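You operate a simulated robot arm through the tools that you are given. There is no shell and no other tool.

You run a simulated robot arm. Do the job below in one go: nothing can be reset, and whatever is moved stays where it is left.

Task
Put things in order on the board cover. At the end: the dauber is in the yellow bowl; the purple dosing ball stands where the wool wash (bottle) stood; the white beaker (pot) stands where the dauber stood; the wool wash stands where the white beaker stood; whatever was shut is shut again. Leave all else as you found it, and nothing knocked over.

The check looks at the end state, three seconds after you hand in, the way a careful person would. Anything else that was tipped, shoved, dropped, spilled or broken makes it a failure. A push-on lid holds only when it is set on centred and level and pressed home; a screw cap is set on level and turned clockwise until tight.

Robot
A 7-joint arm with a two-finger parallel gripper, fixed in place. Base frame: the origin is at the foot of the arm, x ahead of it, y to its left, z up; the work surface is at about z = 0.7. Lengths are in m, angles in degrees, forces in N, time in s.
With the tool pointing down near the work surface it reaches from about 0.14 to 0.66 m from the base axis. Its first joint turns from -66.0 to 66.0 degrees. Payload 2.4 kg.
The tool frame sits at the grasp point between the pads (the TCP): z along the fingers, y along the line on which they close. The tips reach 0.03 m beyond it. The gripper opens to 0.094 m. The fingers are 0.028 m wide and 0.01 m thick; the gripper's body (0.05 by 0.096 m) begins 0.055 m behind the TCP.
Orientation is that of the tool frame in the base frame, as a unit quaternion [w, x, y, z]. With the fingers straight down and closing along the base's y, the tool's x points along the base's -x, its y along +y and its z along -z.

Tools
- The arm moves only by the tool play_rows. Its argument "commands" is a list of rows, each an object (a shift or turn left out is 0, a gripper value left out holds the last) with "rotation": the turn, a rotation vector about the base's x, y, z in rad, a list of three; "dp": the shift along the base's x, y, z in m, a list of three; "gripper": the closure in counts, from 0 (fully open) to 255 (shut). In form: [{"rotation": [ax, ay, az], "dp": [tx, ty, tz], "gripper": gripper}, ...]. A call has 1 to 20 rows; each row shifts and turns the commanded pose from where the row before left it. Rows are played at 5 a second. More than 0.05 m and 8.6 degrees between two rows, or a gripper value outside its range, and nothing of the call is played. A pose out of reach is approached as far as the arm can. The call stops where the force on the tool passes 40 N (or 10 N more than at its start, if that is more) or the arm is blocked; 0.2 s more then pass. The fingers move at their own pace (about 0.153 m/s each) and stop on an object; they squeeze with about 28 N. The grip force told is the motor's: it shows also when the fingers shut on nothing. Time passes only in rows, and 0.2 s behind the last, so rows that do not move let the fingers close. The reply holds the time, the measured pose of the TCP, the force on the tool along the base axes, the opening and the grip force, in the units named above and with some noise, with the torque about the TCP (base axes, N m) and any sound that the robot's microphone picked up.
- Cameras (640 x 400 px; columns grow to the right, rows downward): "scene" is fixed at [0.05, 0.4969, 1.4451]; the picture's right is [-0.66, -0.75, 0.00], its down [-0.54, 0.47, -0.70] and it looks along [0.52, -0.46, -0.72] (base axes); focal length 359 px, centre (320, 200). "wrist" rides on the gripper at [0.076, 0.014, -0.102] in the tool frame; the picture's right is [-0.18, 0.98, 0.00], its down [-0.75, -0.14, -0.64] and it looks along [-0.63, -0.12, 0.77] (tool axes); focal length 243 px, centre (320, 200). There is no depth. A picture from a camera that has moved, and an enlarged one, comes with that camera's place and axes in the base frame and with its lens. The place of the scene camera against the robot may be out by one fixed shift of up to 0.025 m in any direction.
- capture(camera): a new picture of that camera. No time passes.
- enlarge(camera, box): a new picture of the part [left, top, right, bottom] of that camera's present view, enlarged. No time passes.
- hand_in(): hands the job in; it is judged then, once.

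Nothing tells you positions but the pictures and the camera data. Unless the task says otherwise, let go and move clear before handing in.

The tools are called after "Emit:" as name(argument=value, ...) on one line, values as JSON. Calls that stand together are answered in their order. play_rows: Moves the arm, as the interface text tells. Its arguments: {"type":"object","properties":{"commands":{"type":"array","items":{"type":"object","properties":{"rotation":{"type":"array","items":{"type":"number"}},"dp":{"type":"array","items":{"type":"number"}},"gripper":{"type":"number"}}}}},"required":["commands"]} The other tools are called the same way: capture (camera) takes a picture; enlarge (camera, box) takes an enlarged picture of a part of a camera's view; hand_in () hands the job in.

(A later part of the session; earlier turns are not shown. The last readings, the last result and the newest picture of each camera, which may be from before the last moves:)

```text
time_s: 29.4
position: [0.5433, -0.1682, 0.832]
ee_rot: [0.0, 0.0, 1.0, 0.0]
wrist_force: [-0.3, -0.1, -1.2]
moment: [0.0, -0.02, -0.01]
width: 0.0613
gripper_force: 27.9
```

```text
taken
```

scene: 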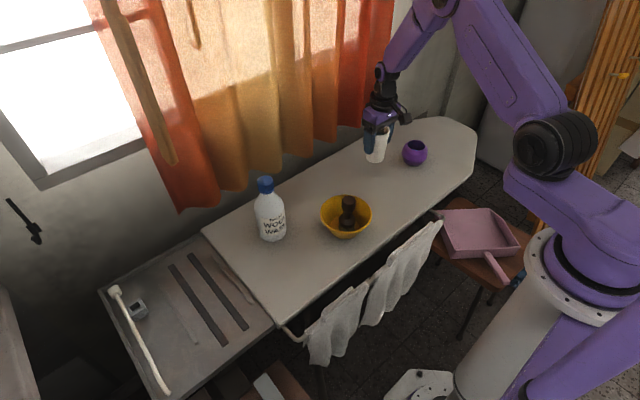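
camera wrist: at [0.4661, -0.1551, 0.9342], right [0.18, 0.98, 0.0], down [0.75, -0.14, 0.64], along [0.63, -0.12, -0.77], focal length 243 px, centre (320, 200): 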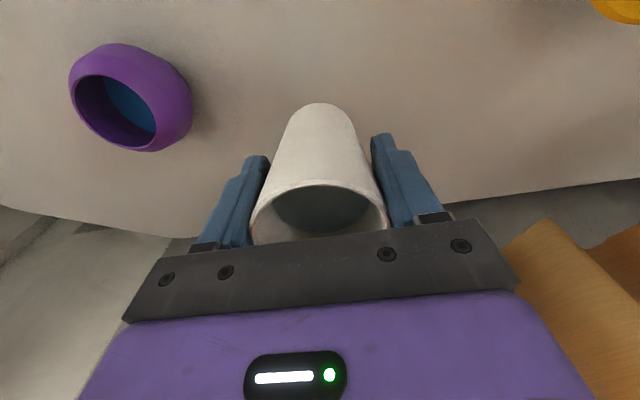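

On target. Lowering smoothly to just above the board.

Emit:
play_rows(commands=[{"dp": [-0.0005, -0.0004, -0.003]}, {"dp": [0, 0, -0.006]}, {"dp": [0, 0, -0.009]}, {"dp": [0, 0, -0.01]}, {"dp": [0, 0, -0.01]}, {"dp": [0, 0, -0.009]}, {"dp": [0, 0, -0.006]}, {"dp": [0, 0, -0.004]}, {"dp": [0, 0, -0.002]}, {"dp": [0, 0, 0]}])

Emit:
play_rows(commands=[{"dp": [0, 0, -0.0015]}, {"dp": [0, 0, 0]}])

Emit:
play_rows(commands=[{"dp": [0, 0, -0.0015]}, {"dp": [0, 0, 0]}])

```text
time_s: 31.6
position: [0.5416, -0.17, 0.7729]
ee_rot: [0.0, 0.0, 1.0, 0.0]
wrist_force: [0.5, 0.4, -1.7]
moment: [0.0, 0.02, -0.01]
width: 0.0611
gripper_force: 28.3
```

```text
time_s: 32.2
position: [0.5408, -0.1699, 0.7707]
ee_rot: [0.0, 0.0, 1.0, 0.001]
wrist_force: [0.3, -0.2, -1.0]
moment: [-0.03, 0.02, -0.02]
width: 0.0615
gripper_force: 27.9
```

```text
time_s: 32.8
position: [0.5404, -0.1692, 0.7704]
ee_rot: [0.0, 0.001, 1.0, 0.0]
wrist_force: [-0.4, 0.3, -1.0]
moment: [0.02, 0.04, 0.02]
width: 0.0611
gripper_force: 28.1
```

Emit:
play_rows(commands=[{"dp": [0.001, 0, -0.001]}, {"dp": [0, 0, 0]}])

Emit:
play_rows(commands=[{"dp": [0, 0, -0.001]}, {"dp": [0, 0, 0]}])

```text
time_s: 33.4
position: [0.5422, -0.1695, 0.7697]
ee_rot: [0.0, 0.0, 1.0, 0.0]
wrist_force: [0.3, -0.2, -1.4]
moment: [-0.01, -0.01, 0.02]
width: 0.0612
gripper_force: 28.0
```

```text
time_s: 34.0
position: [0.5434, -0.1694, 0.7685]
ee_rot: [0.0, 0.0, 1.0, 0.001]
wrist_force: [-3.6, -0.6, 9.3]
moment: [0.2, 0.18, 0.1]
width: 0.0611
gripper_force: 28.0
```

Contact. Easing off slightly, then opening gradually.

Emit:
play_rows(commands=[{"dp": [0, 0, 0.0007]}, {"dp": [0, 0, 0]}, {"gripper": 75}, {"gripper": 60}, {"gripper": 30}, {"gripper": 0}, {"dp": [0, 0, 0]}])

Emit:
capture(camera="wrist")

Emit:
enlarge(camera="scene", box=[320, 80, 450, 200])

```text
time_s: 35.6
position: [0.5426, -0.1692, 0.768]
ee_rot: [0.0, 0.0, 1.0, 0.0]
wrist_force: [-0.1, -0.1, -0.3]
moment: [-0.03, -0.02, 0.01]
width: 0.0938
gripper_force: 0.1
```

```text
taken
camera wrist: at [0.4656, -0.1554, 0.8703], right [0.18, 0.98, 0.0], down [0.75, -0.14, 0.64], along [0.63, -0.12, -0.77], focal length 243 px, centre (320, 200)
```

wrist: 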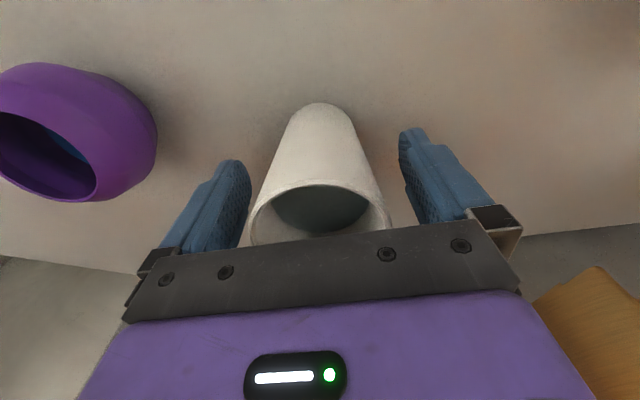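

```text
3.33 times, centred on (385, 140) of scene
camera zoom: at [0.05, 0.4969, 1.4451], right [-0.66, -0.75, 0.0], down [-0.54, 0.47, -0.7], along [0.52, -0.46, -0.72], focal length 1195 px, centre (103, 400)
```

zoom: 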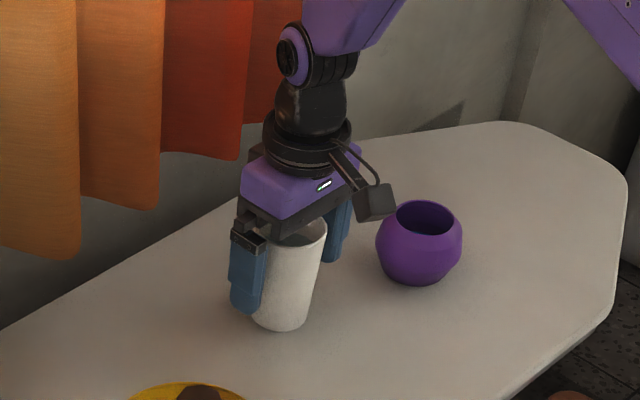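

Beaker stands upright and released. Rising straight up to clear it.

Emit:
play_rows(commands=[{"dp": [0, 0, 0.01]}, {"dp": [0, 0, 0.02]}, {"dp": [0, 0, 0.03]}, {"dp": [0, 0, 0.04]}, {"dp": [0, 0, 0.03]}, {"dp": [0, 0, 0.01]}, {"dp": [0, 0, 0]}, {"dp": [0, 0, 0]}])

Emit:
capture(camera="wrist")

Emit:
capture(camera="scene")

```text
time_s: 37.4
position: [0.5411, -0.1694, 0.908]
ee_rot: [0.0, -0.001, 1.0, 0.0]
wrist_force: [-1.2, 0.5, 0.3]
moment: [-0.01, 0.0, 0.03]
width: 0.094
gripper_force: 0.0
```

```text
taken
camera wrist: at [0.4644, -0.1549, 1.0099], right [0.18, 0.98, 0.0], down [0.75, -0.14, 0.64], along [0.63, -0.12, -0.77], focal length 243 px, centre (320, 200)
```

wrist: 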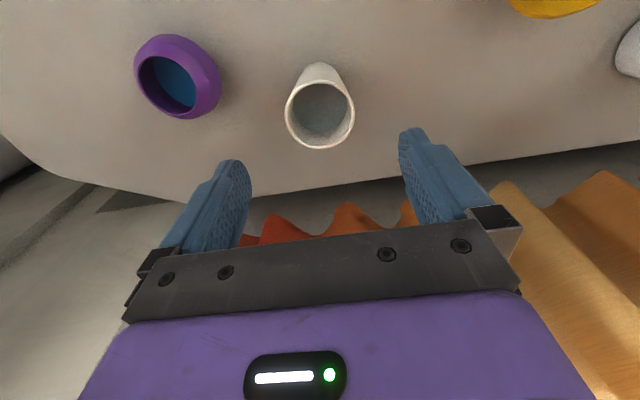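

```text
taken
```

scene: 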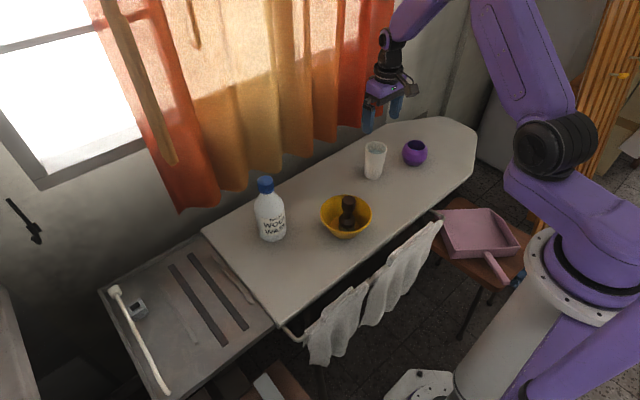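

Beaker now stands where the dauber was. Next the bottle: I'll go up and across at a safe height and look at it.

Emit:
play_rows(commands=[{"dp": [0, 0, 0.04]}, {"dp": [0, 0, 0.045]}, {"dp": [0, 0, 0.04]}, {"dp": [-0.012, 0.03, 0]}, {"dp": [-0.014, 0.045, 0]}, {"dp": [-0.014, 0.045, 0]}, {"dp": [-0.014, 0.045, 0]}, {"dp": [-0.014, 0.045, 0]}, {"dp": [-0.014, 0.045, 0]}, {"dp": [-0.014, 0.045, 0]}, {"dp": [-0.014, 0.045, 0]}, {"dp": [-0.01, 0.025, 0]}, {"dp": [0, 0, 0]}, {"dp": [0, 0, 0]}])

Emit:
capture(camera="wrist")

Emit:
capture(camera="scene")

```text
time_s: 40.4
position: [0.4232, 0.2038, 1.0337]
ee_rot: [0.0, 0.0, 1.0, 0.001]
wrist_force: [-0.1, -0.3, -0.1]
moment: [-0.02, 0.04, -0.01]
width: 0.0938
gripper_force: 0.0
```

```text
taken
camera wrist: at [0.3448, 0.2179, 1.1357], right [0.18, 0.98, 0.0], down [0.75, -0.14, 0.64], along [0.63, -0.12, -0.77], focal length 243 px, centre (320, 200)
```

wrist: 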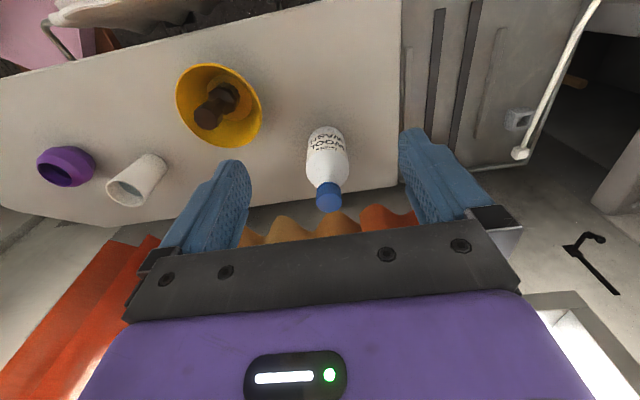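

```text
taken
```

scene: 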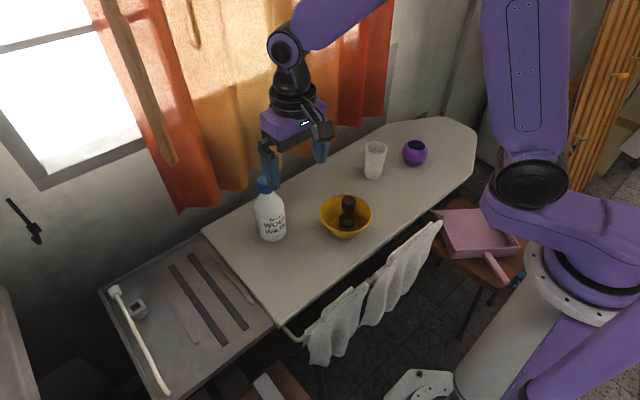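

Emit:
enlarge(camera="wrist", box=[275, 115, 375, 215])

Emit:
enlarge(camera="scene", box=[230, 160, 320, 250])

```text
4.00 times, centred on (325, 165) of wrist
camera zoom: at [0.3448, 0.2179, 1.1357], right [0.18, 0.98, 0.0], down [0.75, -0.14, 0.64], along [0.63, -0.12, -0.77], focal length 970 px, centre (300, 340)
```

zoom: 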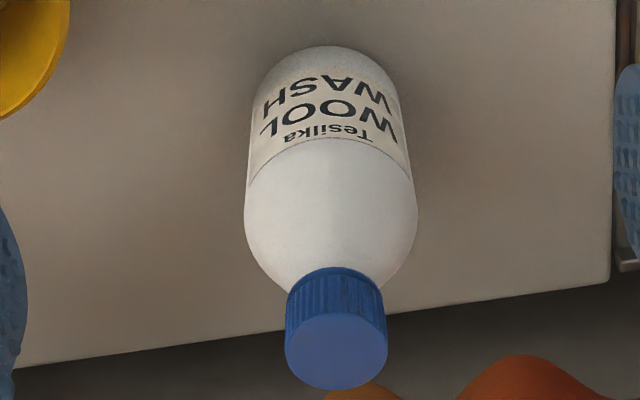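

```text
4.44 times, centred on (275, 205) of scene
camera zoom: at [0.05, 0.4969, 1.4451], right [-0.66, -0.75, 0.0], down [-0.54, 0.47, -0.7], along [0.52, -0.46, -0.72], focal length 1594 px, centre (520, 178)
```

zoom: 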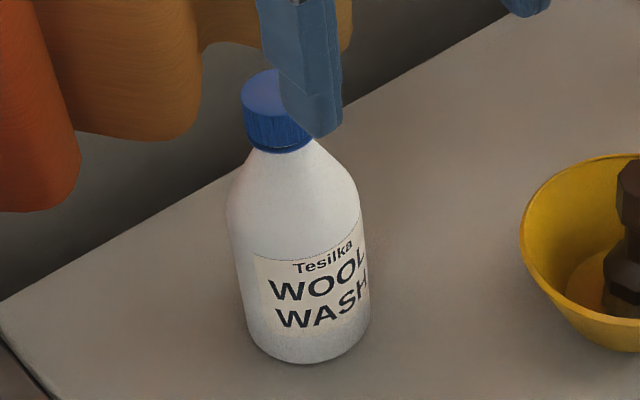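

The bottle stands at about (0.563, 0.192), cap top z≈0.878, with the cylinder body ending too low for a straight-down body grip, so I plan to lift it straight up by the cap without twisting. Moving above it to centre.

Emit:
play_rows(commands=[{"dp": [0.03, -0.003, -0.01]}, {"dp": [0.035, -0.003, -0.015]}, {"dp": [0.035, -0.003, -0.02]}, {"dp": [0.03, -0.003, -0.018]}, {"dp": [0.01, 0, -0.011]}, {"dp": [0, 0, 0]}, {"dp": [0, 0, 0]}])

Emit:
capture(camera="wrist")

Emit:
enlarge(camera="wrist", box=[260, 30, 380, 150])

```text
time_s: 42.0
position: [0.5632, 0.1874, 0.9597]
ee_rot: [0.0, 0.0, 1.0, 0.0]
wrist_force: [-0.2, 0.0, -0.6]
moment: [-0.01, 0.01, 0.03]
width: 0.094
gripper_force: 0.1
```

```text
taken
camera wrist: at [0.4866, 0.2029, 1.0616], right [0.18, 0.98, 0.0], down [0.75, -0.14, 0.64], along [0.63, -0.12, -0.77], focal length 243 px, centre (320, 200)
```

wrist: 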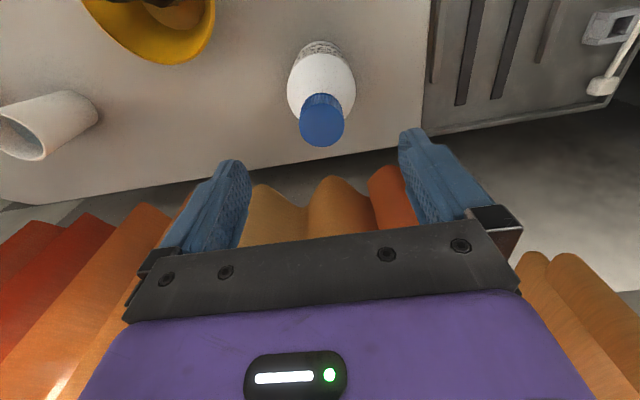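

```text
3.33 times, centred on (320, 90) of wrist
camera zoom: at [0.4866, 0.2029, 1.0616], right [0.18, 0.98, 0.0], down [0.75, -0.14, 0.64], along [0.63, -0.12, -0.77], focal length 809 px, centre (320, 567)
```

zoom: 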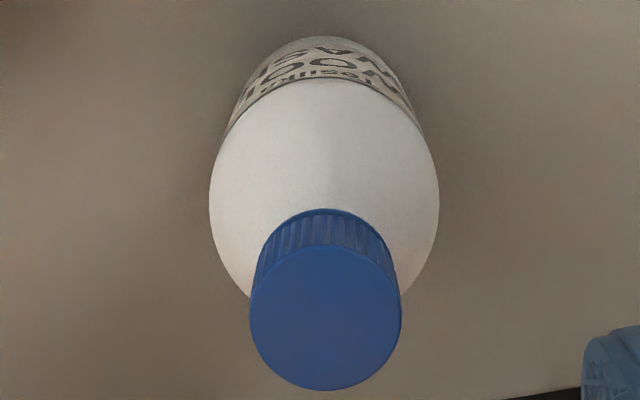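

Cap centre is at (0.5615, 0.1905), top z≈0.879. Correcting and descending part way with a check.

Emit:
play_rows(commands=[{"dp": [-0.0015, 0.002, -0.02]}, {"dp": [0, 0, -0.02]}, {"dp": [0, 0, -0.005]}, {"dp": [0, 0, 0]}, {"dp": [0, 0, 0]}])

Emit:
enlarge(camera="wrist", box=[220, 60, 440, 250])

```text
time_s: 43.2
position: [0.5621, 0.1909, 0.9147]
ee_rot: [0.0, -0.001, 1.0, 0.0]
wrist_force: [-0.1, 0.2, -1.1]
moment: [0.0, -0.02, -0.03]
width: 0.0941
gripper_force: 0.1
```

```text
2.11 times, centred on (330, 155) of wrist
camera zoom: at [0.4853, 0.2049, 1.0165], right [0.18, 0.98, 0.0], down [0.75, -0.14, 0.64], along [0.63, -0.12, -0.77], focal length 511 px, centre (299, 295)
```

zoom: 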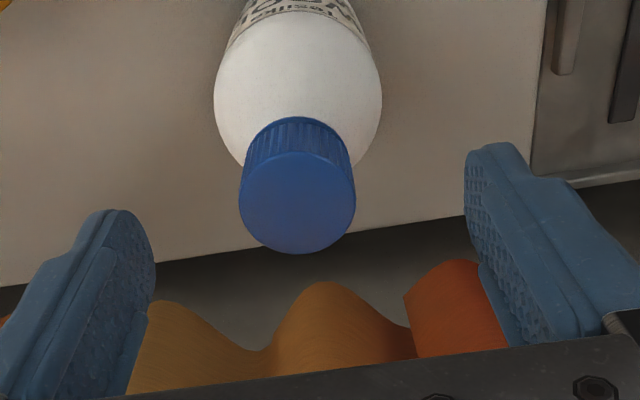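

Emit:
play_rows(commands=[{"dp": [-0.0005, -0.0005, -0.015]}, {"dp": [0, 0, -0.015]}, {"dp": [0, 0, -0.0065]}, {"dp": [0, 0, 0]}, {"dp": [0, 0, 0]}])

Emit:
capture(camera="wrist")

Emit:
enlarge(camera="scene", box=[220, 110, 350, 250])

```text
time_s: 44.4
position: [0.5618, 0.1914, 0.8777]
ee_rot: [0.0, 0.0, 1.0, 0.0]
wrist_force: [0.4, -0.4, 0.3]
moment: [0.01, -0.01, 0.03]
width: 0.0943
gripper_force: 0.0
```

```text
taken
camera wrist: at [0.4845, 0.2049, 0.9795], right [0.18, 0.98, 0.0], down [0.75, -0.14, 0.64], along [0.63, -0.12, -0.77], focal length 243 px, centre (320, 200)
```

wrist: 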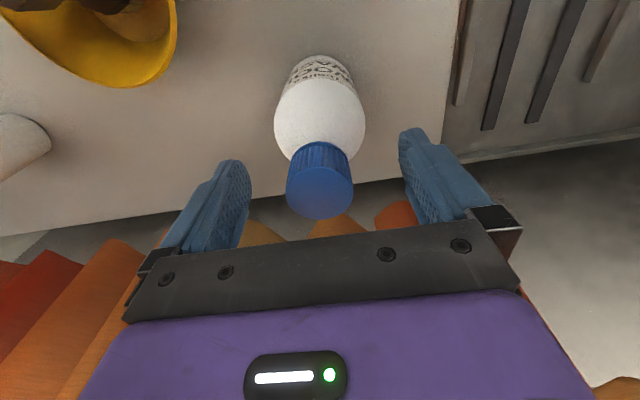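

```text
2.86 times, centred on (285, 180) of scene
camera zoom: at [0.05, 0.4969, 1.4451], right [-0.66, -0.75, 0.0], down [-0.54, 0.47, -0.7], along [0.52, -0.46, -0.72], focal length 1024 px, centre (420, 257)
```

zoom: 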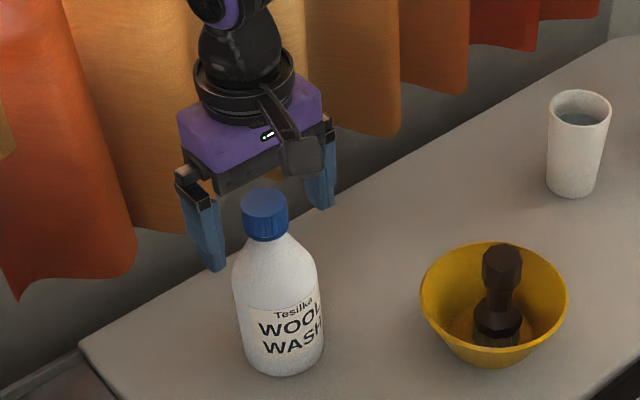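

The cap is centred between the fingertips (just above the neck). Closing gently.

Emit:
play_rows(commands=[{"gripper": 70}, {"gripper": 110}, {"gripper": 135}, {"gripper": 148}, {"gripper": 156}, {"gripper": 164}, {"gripper": 180}, {"gripper": 255}, {"gripper": 255}])

Emit:
capture(camera="wrist")

Emit:
enlarge(camera="scene", box=[220, 110, 350, 250])

```text
time_s: 46.4
position: [0.5618, 0.1909, 0.8777]
ee_rot: [0.0, 0.0, 1.0, 0.0]
wrist_force: [0.3, -2.3, 1.2]
moment: [-0.1, -0.01, -0.06]
width: 0.0341
gripper_force: 28.2
```

```text
taken
camera wrist: at [0.4846, 0.2048, 0.9796], right [0.18, 0.98, 0.0], down [0.75, -0.14, 0.64], along [0.63, -0.12, -0.77], focal length 243 px, centre (320, 200)
```

wrist: 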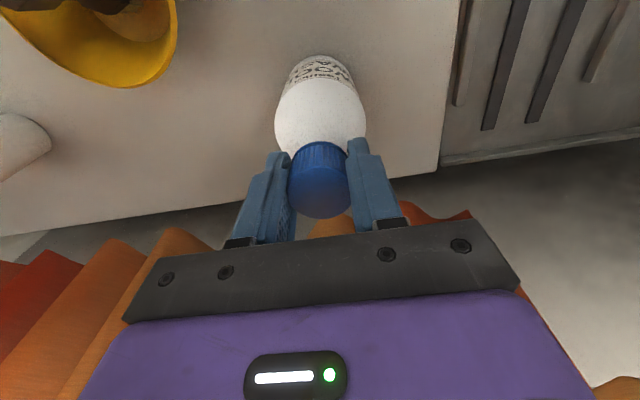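

```text
2.86 times, centred on (285, 180) of scene
camera zoom: at [0.05, 0.4968, 1.4451], right [-0.66, -0.75, 0.0], down [-0.54, 0.47, -0.7], along [0.52, -0.46, -0.72], focal length 1024 px, centre (420, 257)
```

zoom: 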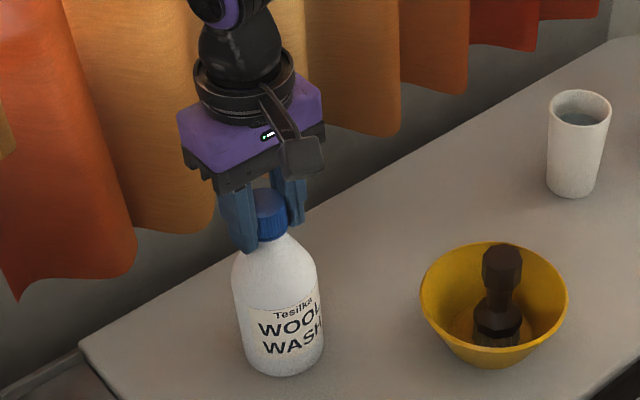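

Gripped without disturbing the bottle. A small test lift of a few millimetres to see that the whole bottle comes along.

Emit:
play_rows(commands=[{"dp": [0, 0, 0.001]}, {"dp": [0, 0, 0.001]}, {"dp": [0, 0, 0.002]}, {"dp": [0, 0, 0]}, {"dp": [0, 0, 0]}])

Emit:
enlarge(camera="wrist", box=[250, 40, 390, 230])

Emit:
enlarge(camera="scene", box=[230, 160, 320, 250])

```text
time_s: 47.6
position: [0.5614, 0.1911, 0.8819]
ee_rot: [-0.001, 0.0, 1.0, 0.0]
wrist_force: [-1.2, 0.4, -7.2]
moment: [0.02, 0.04, 0.02]
width: 0.0338
gripper_force: 28.2
```

```text
2.11 times, centred on (320, 135) of wrist
camera zoom: at [0.484, 0.205, 0.984], right [0.18, 0.98, 0.0], down [0.75, -0.14, 0.64], along [0.63, -0.12, -0.77], focal length 511 px, centre (320, 337)
```

zoom: 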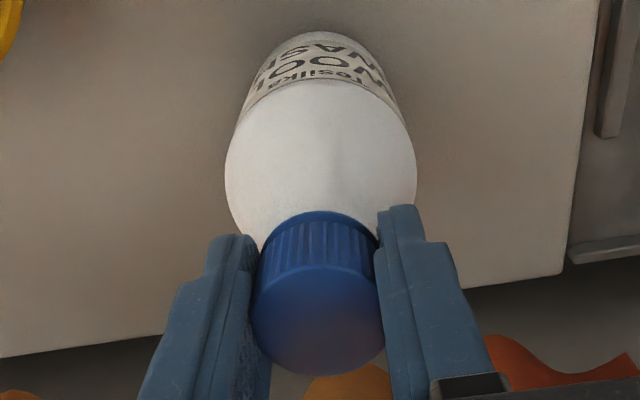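

```text
4.44 times, centred on (275, 205) of scene
camera zoom: at [0.0501, 0.4969, 1.4451], right [-0.66, -0.75, 0.0], down [-0.54, 0.47, -0.7], along [0.52, -0.46, -0.72], focal length 1594 px, centre (520, 178)
```

zoom: 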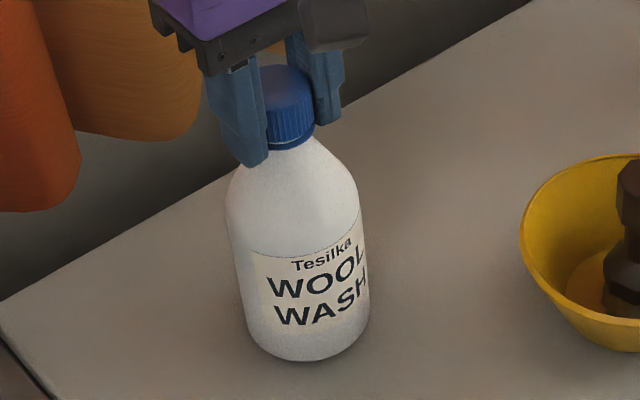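

The bottle (about 7 N) came up with its cap. Lifting further and carrying it slowly to the beaker's former place.

Emit:
play_rows(commands=[{"dp": [0, 0, 0.004]}, {"dp": [0, 0, 0.007]}, {"dp": [0, 0, 0.009]}, {"dp": [0, 0, 0.009]}, {"dp": [0, 0, 0.007]}, {"dp": [0, 0, 0.004]}, {"dp": [0, 0, 0]}, {"dp": [0, 0, 0]}])

Emit:
enlarge(camera="scene", box=[220, 110, 350, 250])

Emit:
capture(camera="wrist")

```text
time_s: 49.4
position: [0.5601, 0.1902, 0.9201]
ee_rot: [0.0, 0.0, 1.0, 0.001]
wrist_force: [0.5, -0.6, -6.6]
moment: [-0.02, 0.0, -0.03]
width: 0.0338
gripper_force: 28.1
```

```text
2.86 times, centred on (285, 180) of scene
camera zoom: at [0.0501, 0.4969, 1.4451], right [-0.66, -0.75, 0.0], down [-0.54, 0.47, -0.7], along [0.52, -0.46, -0.72], focal length 1024 px, centre (420, 257)
```

zoom: 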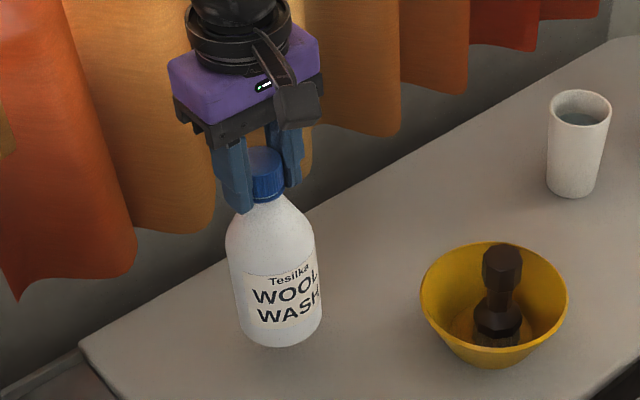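

```text
taken
camera wrist: at [0.4837, 0.204, 1.0227], right [0.18, 0.98, 0.0], down [0.75, -0.14, 0.64], along [0.63, -0.12, -0.77], focal length 243 px, centre (320, 200)
```

wrist: 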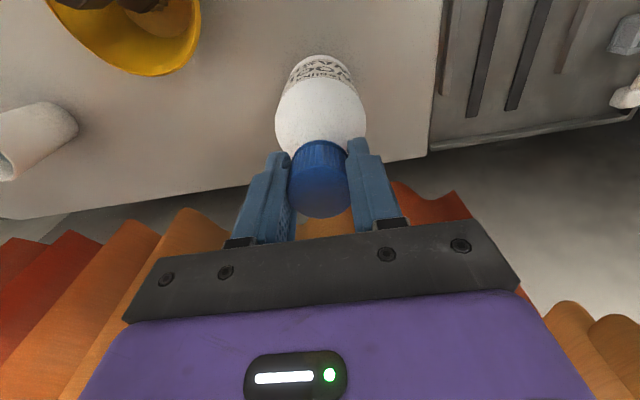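

Emit:
play_rows(commands=[{"dp": [0.0013, -0.005, 0]}, {"dp": [0.0025, -0.01, 0]}, {"dp": [0.0038, -0.0149, 0]}, {"dp": [0.0042, -0.0166, 0]}, {"dp": [0.0042, -0.0166, 0]}, {"dp": [0.0042, -0.0166, 0]}, {"dp": [0.0042, -0.0166, 0]}, {"dp": [0.0042, -0.0166, 0]}, {"dp": [0.0042, -0.0166, 0]}, {"dp": [0.0038, -0.0149, 0]}, {"dp": [0.0025, -0.01, 0]}, {"dp": [0.0013, -0.005, 0]}, {"dp": [0, 0, 0]}, {"dp": [0, 0, 0]}])

Emit:
capture(camera="wrist")

Emit:
capture(camera="scene")

```text
time_s: 52.4
position: [0.602, 0.031, 0.9198]
ee_rot: [0.0, 0.001, 1.0, 0.0]
wrist_force: [-0.3, 0.0, -7.5]
moment: [0.01, 0.01, 0.01]
width: 0.0341
gripper_force: 28.2
```

```text
taken
camera wrist: at [0.5249, 0.0457, 1.023], right [0.18, 0.98, 0.0], down [0.75, -0.14, 0.64], along [0.63, -0.12, -0.77], focal length 243 px, centre (320, 200)
```

wrist: 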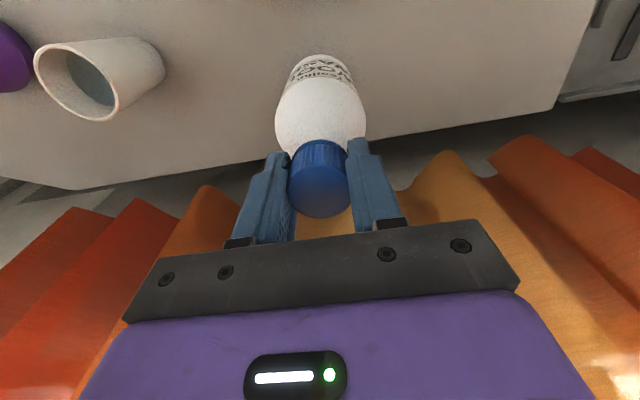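

```text
taken
```

scene: 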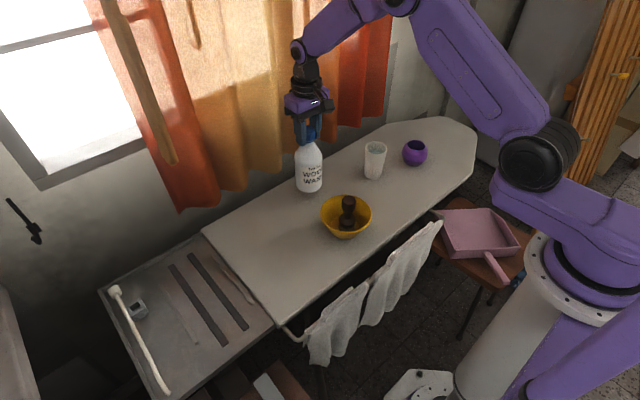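

In place above the beaker's former spot. Lowering to just above the board, then touching down in small steps.

Emit:
play_rows(commands=[{"dp": [-0.0005, -0.0005, -0.003]}, {"dp": [0, 0, -0.006]}, {"dp": [0, 0, -0.008]}, {"dp": [0, 0, -0.008]}, {"dp": [0, 0, -0.007]}, {"dp": [0, 0, -0.004]}, {"dp": [0, 0, -0.002]}, {"dp": [0, 0, 0]}, {"dp": [0, 0, 0]}])

Emit:
play_rows(commands=[{"dp": [0, 0, -0.0015]}, {"dp": [0, 0, 0]}])

Emit:
enlarge(camera="scene", box=[260, 100, 370, 220])

```text
time_s: 54.4
position: [0.6003, 0.0304, 0.8847]
ee_rot: [0.0, -0.001, 1.0, 0.0]
wrist_force: [0.4, -0.2, -6.3]
moment: [0.02, -0.01, -0.05]
width: 0.0341
gripper_force: 27.7
```

```text
time_s: 55.0
position: [0.6009, 0.0312, 0.8815]
ee_rot: [0.0, 0.0, 1.0, 0.0]
wrist_force: [0.9, 0.1, -7.0]
moment: [-0.02, -0.02, 0.0]
width: 0.0341
gripper_force: 27.9
```

```text
3.33 times, centred on (315, 160) of scene
camera zoom: at [0.0501, 0.4969, 1.4451], right [-0.66, -0.75, 0.0], down [-0.54, 0.47, -0.7], along [0.52, -0.46, -0.72], focal length 1195 px, centre (337, 333)
```

zoom: 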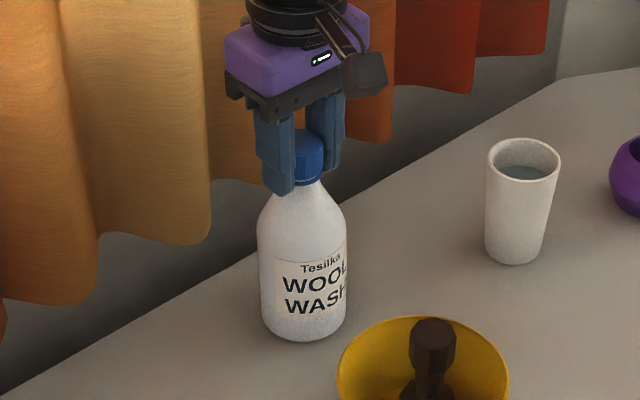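

Emit:
play_rows(commands=[{"dp": [0, 0, -0.0015]}, {"dp": [0, 0, 0]}])

Emit:
play_rows(commands=[{"dp": [0, 0, -0.001]}, {"dp": [0, 0, 0]}])

Emit:
play_rows(commands=[{"dp": [0, 0, -0.001]}, {"dp": [0, 0, 0]}])

```text
time_s: 55.6
position: [0.6011, 0.0298, 0.8805]
ee_rot: [0.0, 0.0, 1.0, 0.0]
wrist_force: [0.0, 0.1, -6.8]
moment: [-0.01, -0.01, -0.01]
width: 0.0338
gripper_force: 27.6
```

```text
time_s: 56.2
position: [0.6011, 0.0298, 0.8801]
ee_rot: [0.0, 0.001, 1.0, -0.001]
wrist_force: [-0.2, -0.3, -7.5]
moment: [0.01, 0.01, 0.0]
width: 0.034
gripper_force: 27.7
```

```text
time_s: 56.8
position: [0.6011, 0.0301, 0.8796]
ee_rot: [0.001, 0.0, 1.0, 0.0]
wrist_force: [-0.1, 0.8, -1.5]
moment: [0.06, 0.04, 0.0]
width: 0.034
gripper_force: 28.2
```

Touching down (weight mostly on the board). A hair lower, then open gradually.

Emit:
play_rows(commands=[{"dp": [0, 0, -0.0004]}, {"dp": [0, 0, 0]}, {"gripper": 158}, {"gripper": 150}, {"gripper": 130}, {"gripper": 80}, {"gripper": 0}, {"dp": [0, 0, 0]}])

Emit:
capture(camera="wrist")

Emit:
enlarge(camera="scene", box=[260, 100, 370, 220])

```text
time_s: 58.6
position: [0.6004, 0.0311, 0.8771]
ee_rot: [0.0, 0.0, 1.0, 0.0]
wrist_force: [0.2, -0.2, 0.4]
moment: [0.0, 0.01, 0.02]
width: 0.0939
gripper_force: 0.1
```

```text
taken
camera wrist: at [0.5239, 0.0444, 0.9799], right [0.18, 0.98, 0.0], down [0.75, -0.14, 0.64], along [0.63, -0.12, -0.77], focal length 243 px, centre (320, 200)
```

wrist: 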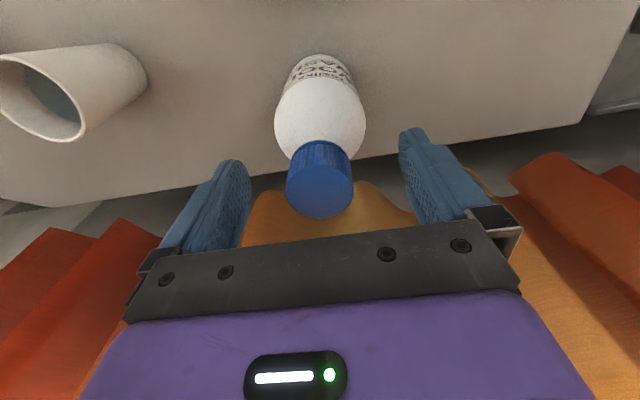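

```text
3.33 times, centred on (315, 160) of scene
camera zoom: at [0.05, 0.4969, 1.4451], right [-0.66, -0.75, 0.0], down [-0.54, 0.47, -0.7], along [0.52, -0.46, -0.72], focal length 1195 px, centre (337, 333)
```

zoom: 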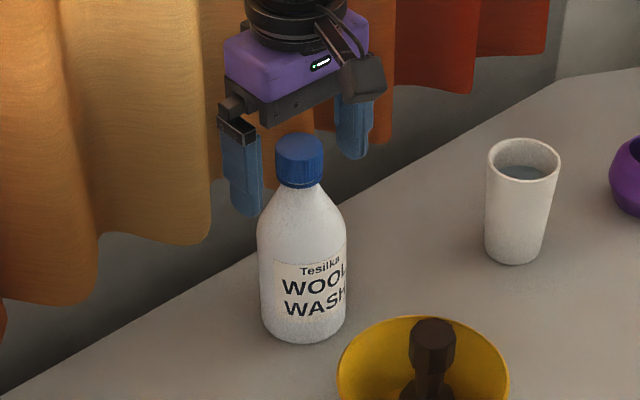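

Bottle stands upright with its cap on. Rising clear and moving toward the dosing ball.

Emit:
play_rows(commands=[{"dp": [0, 0, 0.015]}, {"dp": [0, 0, 0.03]}, {"dp": [0, 0, 0.04]}, {"dp": [0, 0, 0.04]}, {"dp": [-0.015, -0.02, 0]}, {"dp": [-0.022, -0.036, 0]}, {"dp": [-0.022, -0.036, 0]}, {"dp": [-0.022, -0.036, -0.01]}, {"dp": [-0.022, -0.036, -0.01]}, {"dp": [-0.022, -0.036, -0.01]}, {"dp": [-0.022, -0.036, -0.01]}, {"dp": [-0.022, -0.036, -0.01]}, {"dp": [-0.021, -0.036, 0]}, {"dp": [-0.01, -0.023, 0]}, {"dp": [0, 0, 0]}, {"dp": [0, 0, 0]}])

Emit:
capture(camera="wrist")

Emit:
capture(camera="scene")

```text
time_s: 62.0
position: [0.4001, -0.3012, 0.9542]
ee_rot: [0.0, 0.0, 1.0, 0.0]
wrist_force: [0.1, -0.7, 0.1]
moment: [0.01, 0.02, 0.01]
width: 0.0938
gripper_force: 0.1
```

```text
taken
camera wrist: at [0.3226, -0.2863, 1.0573], right [0.18, 0.98, 0.0], down [0.75, -0.14, 0.64], along [0.63, -0.12, -0.77], focal length 243 px, centre (320, 200)
```

wrist: 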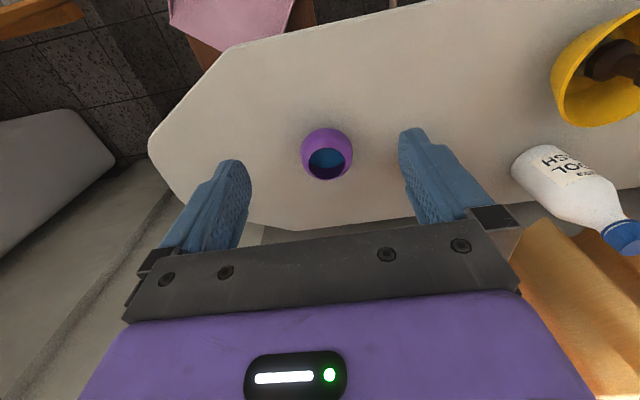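

```text
taken
```

scene: 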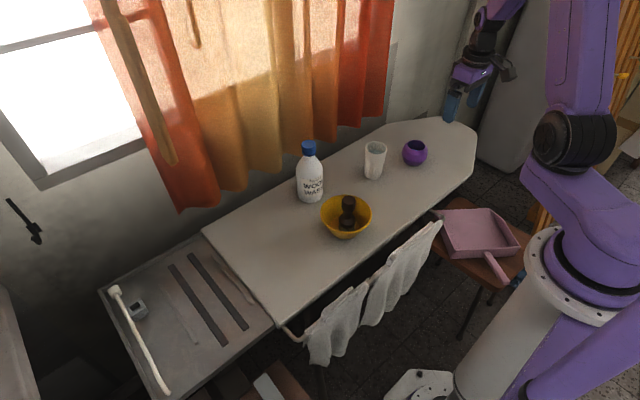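

Emit:
enlarge(camera="wrist", box=[285, 115, 365, 195])

Emit:
enlarge(camera="scene", box=[380, 120, 450, 180])

```text
5.00 times, centred on (325, 155) of wrist
camera zoom: at [0.3226, -0.2863, 1.0573], right [0.18, 0.98, 0.0], down [0.75, -0.14, 0.64], along [0.63, -0.12, -0.77], focal length 1213 px, centre (295, 425)
```

zoom: 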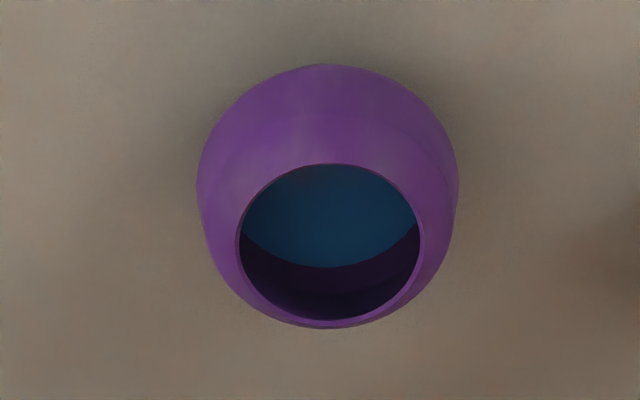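

```text
6.67 times, centred on (415, 150) of scene
camera zoom: at [0.05, 0.4969, 1.4451], right [-0.66, -0.75, 0.0], down [-0.54, 0.47, -0.7], along [0.52, -0.46, -0.72], focal length 2391 px, centre (-313, 533)
```

zoom: 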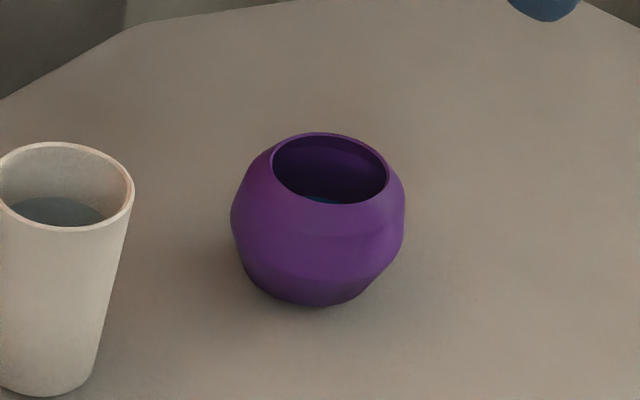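

The ball stands at about (0.500, -0.308), top near z=0.765, about 0.078 m across, with liquid inside. Moving above it to centre precisely.

Emit:
play_rows(commands=[{"dp": [0.02, -0.0015, -0.01]}, {"dp": [0.03, -0.0022, -0.016]}, {"dp": [0.03, -0.0022, -0.016]}, {"dp": [0.0208, -0.0018, -0.012]}, {"dp": [0, 0, 0]}, {"dp": [0, 0, 0]}])

Emit:
capture(camera="wrist")

Emit:
enlarge(camera="wrist", box=[260, 20, 380, 140])

```text
time_s: 63.4
position: [0.5031, -0.3088, 0.9001]
ee_rot: [0.001, 0.0, 1.0, 0.0]
wrist_force: [-0.2, -0.4, 1.1]
moment: [0.01, 0.0, 0.01]
width: 0.0941
gripper_force: 0.0
```

```text
taken
camera wrist: at [0.4257, -0.2937, 1.0027], right [0.18, 0.98, 0.0], down [0.75, -0.14, 0.64], along [0.63, -0.12, -0.77], focal length 243 px, centre (320, 200)
```

wrist: 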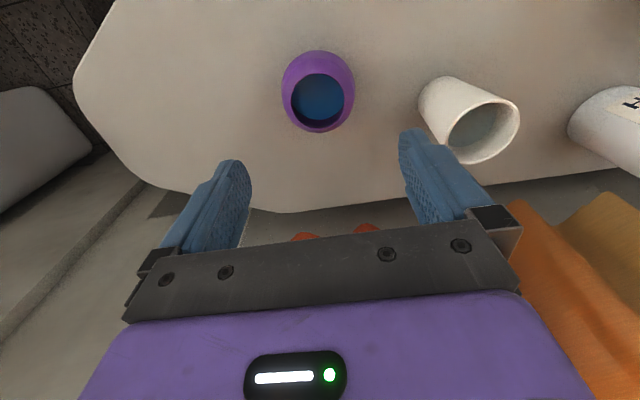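

```text
3.33 times, centred on (320, 80) of wrist
camera zoom: at [0.4257, -0.2937, 1.0027], right [0.18, 0.98, 0.0], down [0.75, -0.14, 0.64], along [0.63, -0.12, -0.77], focal length 809 px, centre (320, 600)
```

zoom: 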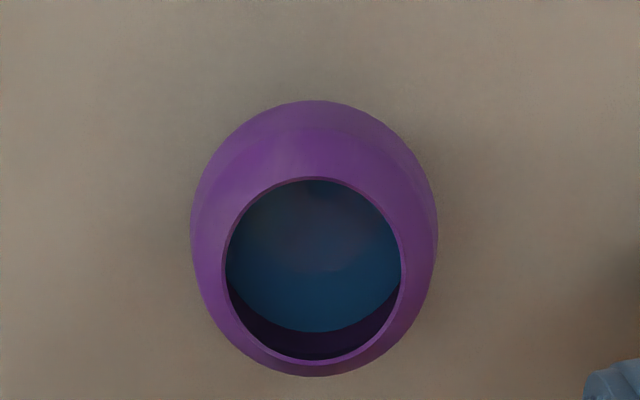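

Ball centre refined to (0.4997, -0.309), rim z≈0.765. Correcting and descending to just above it for another check.

Emit:
play_rows(commands=[{"dp": [-0.0026, -0.0013, -0.03]}, {"dp": [0, 0, -0.04]}, {"dp": [0, 0, -0.025]}, {"dp": [0, 0, 0]}, {"dp": [0, 0, 0]}])

Emit:
capture(camera="wrist")

Emit:
enlarge(camera="wrist", box=[220, 80, 430, 250])

```text
time_s: 64.6
position: [0.4967, -0.3086, 0.808]
ee_rot: [0.0, 0.001, 1.0, 0.0]
wrist_force: [0.1, 0.4, -0.4]
moment: [-0.02, -0.02, 0.0]
width: 0.094
gripper_force: 0.0
```

```text
taken
camera wrist: at [0.4192, -0.2944, 0.9103], right [0.18, 0.98, 0.0], down [0.75, -0.14, 0.64], along [0.63, -0.12, -0.77], focal length 243 px, centre (320, 200)
```

wrist: 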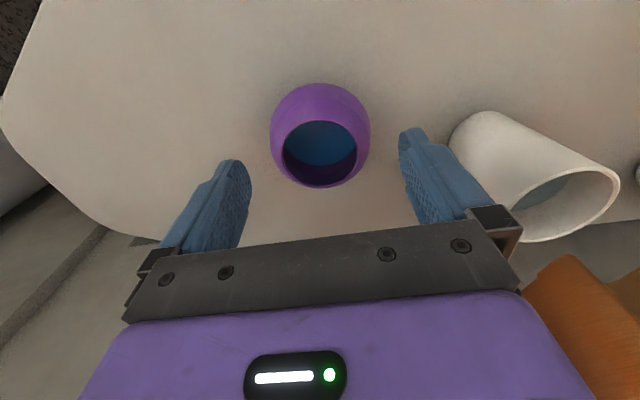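

```text
2.35 times, centred on (325, 165) of wrist
camera zoom: at [0.4192, -0.2944, 0.9103], right [0.18, 0.98, 0.0], down [0.75, -0.14, 0.64], along [0.63, -0.12, -0.77], focal length 571 px, centre (308, 282)
```

zoom: 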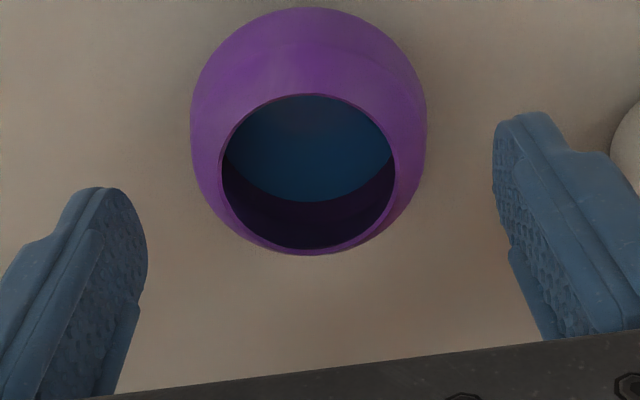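

Emit:
play_rows(commands=[{"dp": [0.003, -0.0006, 0]}, {"dp": [0, 0, -0.015]}, {"dp": [0, 0, -0.015]}, {"dp": [0, 0, 0]}, {"dp": [0, 0, 0]}])

Emit:
capture(camera="wrist")

Emit:
enlarge(camera="scene", box=[370, 90, 470, 180])

```text
time_s: 65.8
position: [0.5025, -0.3093, 0.7761]
ee_rot: [0.0, 0.001, 1.0, 0.0]
wrist_force: [-1.0, 0.1, 0.1]
moment: [0.02, -0.01, 0.0]
width: 0.0938
gripper_force: 0.1
```

```text
taken
camera wrist: at [0.4241, -0.2958, 0.8784], right [0.18, 0.98, 0.0], down [0.75, -0.14, 0.64], along [0.63, -0.12, -0.77], focal length 243 px, centre (320, 200)
```

wrist: 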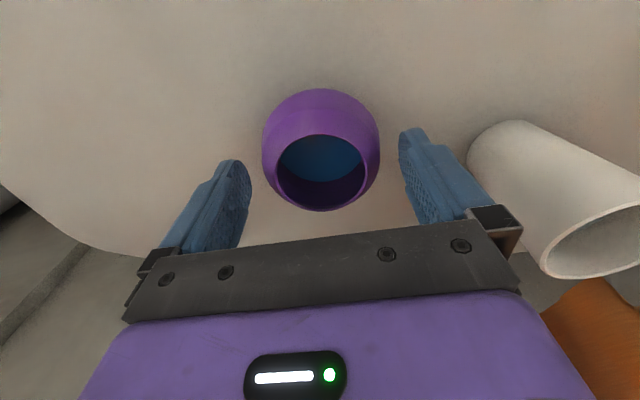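

```text
4.44 times, centred on (420, 135) of scene
camera zoom: at [0.05, 0.4969, 1.4451], right [-0.66, -0.75, 0.0], down [-0.54, 0.47, -0.7], along [0.52, -0.46, -0.72], focal length 1594 px, centre (-124, 489)
```

zoom: 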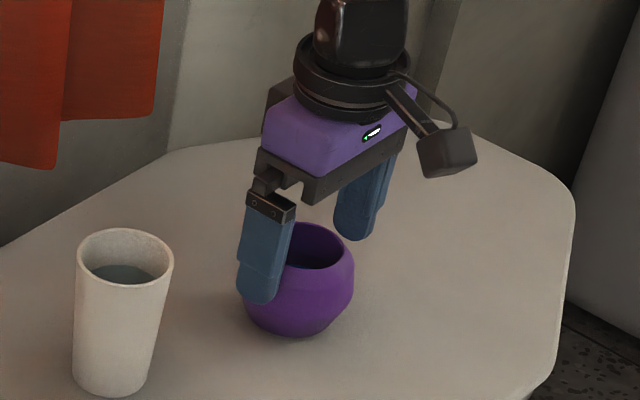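

Straddling the ball symmetrically. Lowering the rest of the way with tips staying above the board.

Emit:
play_rows(commands=[{"dp": [-0.0005, 0.0005, -0.012]}, {"dp": [0, 0, -0.012]}, {"dp": [0, 0, -0.01]}, {"dp": [0, 0, 0]}, {"dp": [0, 0, 0]}])

Emit:
capture(camera="wrist")

Emit:
enlarge(camera="scene", box=[370, 90, 470, 180])

```text
time_s: 67.0
position: [0.5, -0.3111, 0.7403]
ee_rot: [-0.001, 0.0, 1.0, 0.0]
wrist_force: [0.1, -0.4, 0.3]
moment: [-0.02, -0.02, 0.04]
width: 0.0942
gripper_force: 0.1
```

```text
taken
camera wrist: at [0.4232, -0.297, 0.8433], right [0.18, 0.98, 0.0], down [0.75, -0.14, 0.64], along [0.63, -0.12, -0.77], focal length 243 px, centre (320, 200)
```

wrist: 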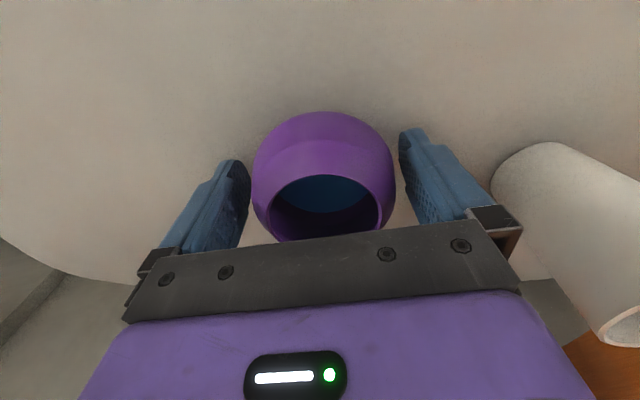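

```text
4.44 times, centred on (420, 135) of scene
camera zoom: at [0.05, 0.4969, 1.4451], right [-0.66, -0.75, 0.0], down [-0.54, 0.47, -0.7], along [0.52, -0.46, -0.72], focal length 1594 px, centre (-124, 489)
```

zoom: 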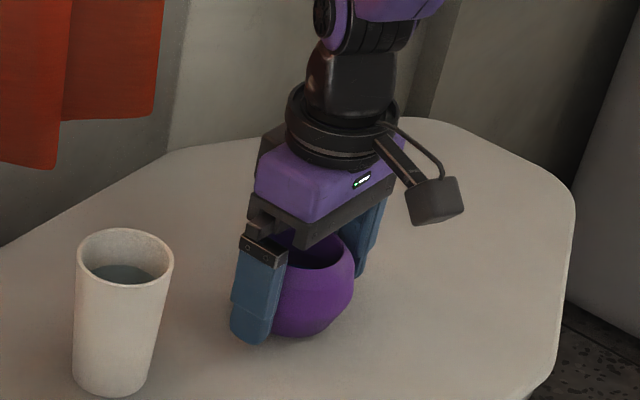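

Ball is 2 mm to the +y side of centre; correcting, then closing gradually.

Emit:
play_rows(commands=[{"dp": [0, 0.002, 0]}, {"dp": [0, 0, 0]}, {"dp": [0, 0, 0]}])

Emit:
play_rows(commands=[{"gripper": 15}, {"gripper": 27}, {"gripper": 34}, {"gripper": 40}, {"gripper": 46}, {"gripper": 55}, {"gripper": 80}, {"gripper": 255}, {"gripper": 255}])

Emit:
capture(camera="wrist")

Emit:
enlarge(camera="scene", box=[370, 90, 470, 180])

```text
time_s: 67.8
position: [0.501, -0.3092, 0.7402]
ee_rot: [0.0, 0.0, 1.0, 0.0]
wrist_force: [-0.4, -0.7, 0.6]
moment: [0.0, -0.02, 0.0]
width: 0.0943
gripper_force: 0.1
```

```text
time_s: 69.8
position: [0.501, -0.3095, 0.7416]
ee_rot: [0.0, 0.0, 1.0, 0.0]
wrist_force: [-0.8, -0.3, 0.8]
moment: [-0.01, 0.02, 0.0]
width: 0.0712
gripper_force: 28.1
```

```text
taken
camera wrist: at [0.4235, -0.2955, 0.8427], right [0.18, 0.98, 0.0], down [0.75, -0.14, 0.64], along [0.63, -0.12, -0.77], focal length 243 px, centre (320, 200)
```

wrist: 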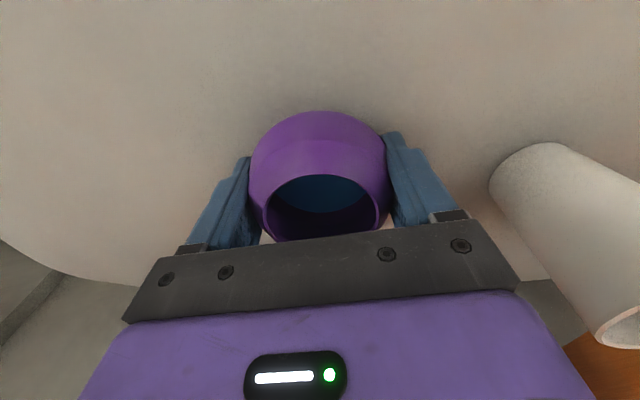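

```text
4.44 times, centred on (420, 135) of scene
camera zoom: at [0.05, 0.4969, 1.4451], right [-0.66, -0.75, 0.0], down [-0.54, 0.47, -0.7], along [0.52, -0.46, -0.72], focal length 1594 px, centre (-124, 489)
```

zoom: 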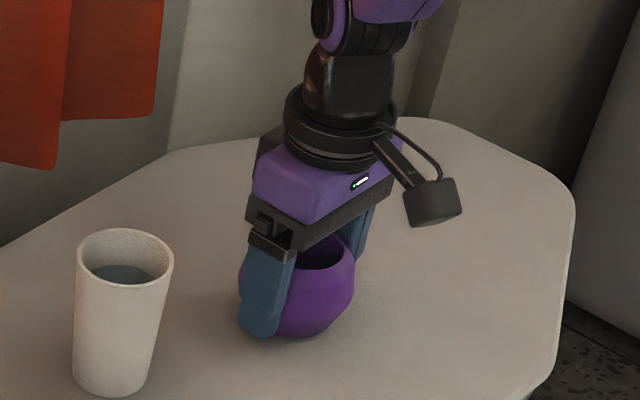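

Gripped (28 N). Lifting smoothly, level, to clear the beaker and dauber on the way.

Emit:
play_rows(commands=[{"dp": [0, 0, 0.003]}, {"dp": [0, 0, 0.006]}, {"dp": [0, 0, 0.012]}, {"dp": [0, 0, 0.018]}, {"dp": [0, 0, 0.02]}, {"dp": [0, 0, 0.02]}, {"dp": [0, 0, 0.02]}, {"dp": [0, 0, 0.02]}, {"dp": [0, 0, 0.02]}, {"dp": [0, 0, 0.018]}, {"dp": [0, 0, 0.012]}, {"dp": [0, 0, 0.007]}, {"dp": [0, 0, 0.003]}, {"dp": [0, 0, 0]}, {"dp": [0, 0, 0]}])

Emit:
capture(camera="wrist")

Emit:
capture(camera="scene")

```text
time_s: 73.0
position: [0.5013, -0.308, 0.9192]
ee_rot: [0.0, 0.0, 1.0, 0.0]
wrist_force: [0.8, -0.1, -0.8]
moment: [0.03, -0.02, -0.02]
width: 0.0711
gripper_force: 28.1
```

```text
taken
camera wrist: at [0.4241, -0.293, 1.0212], right [0.18, 0.98, 0.0], down [0.75, -0.14, 0.64], along [0.63, -0.12, -0.77], focal length 243 px, centre (320, 200)
```

wrist: 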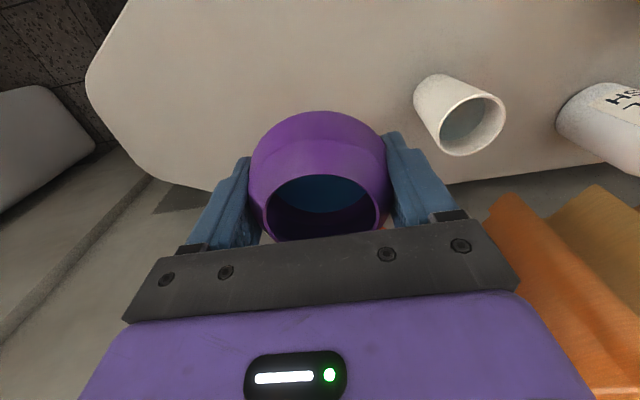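

```text
taken
```

scene: 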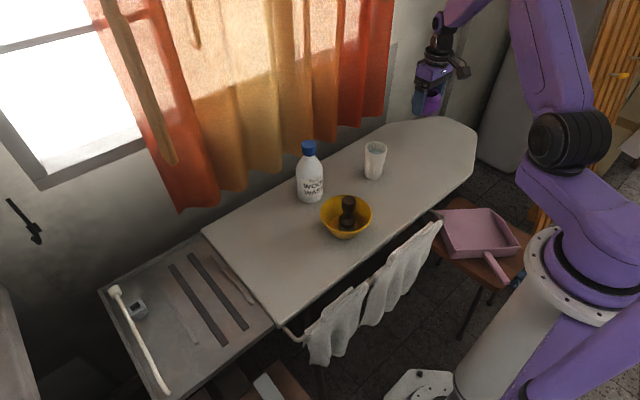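

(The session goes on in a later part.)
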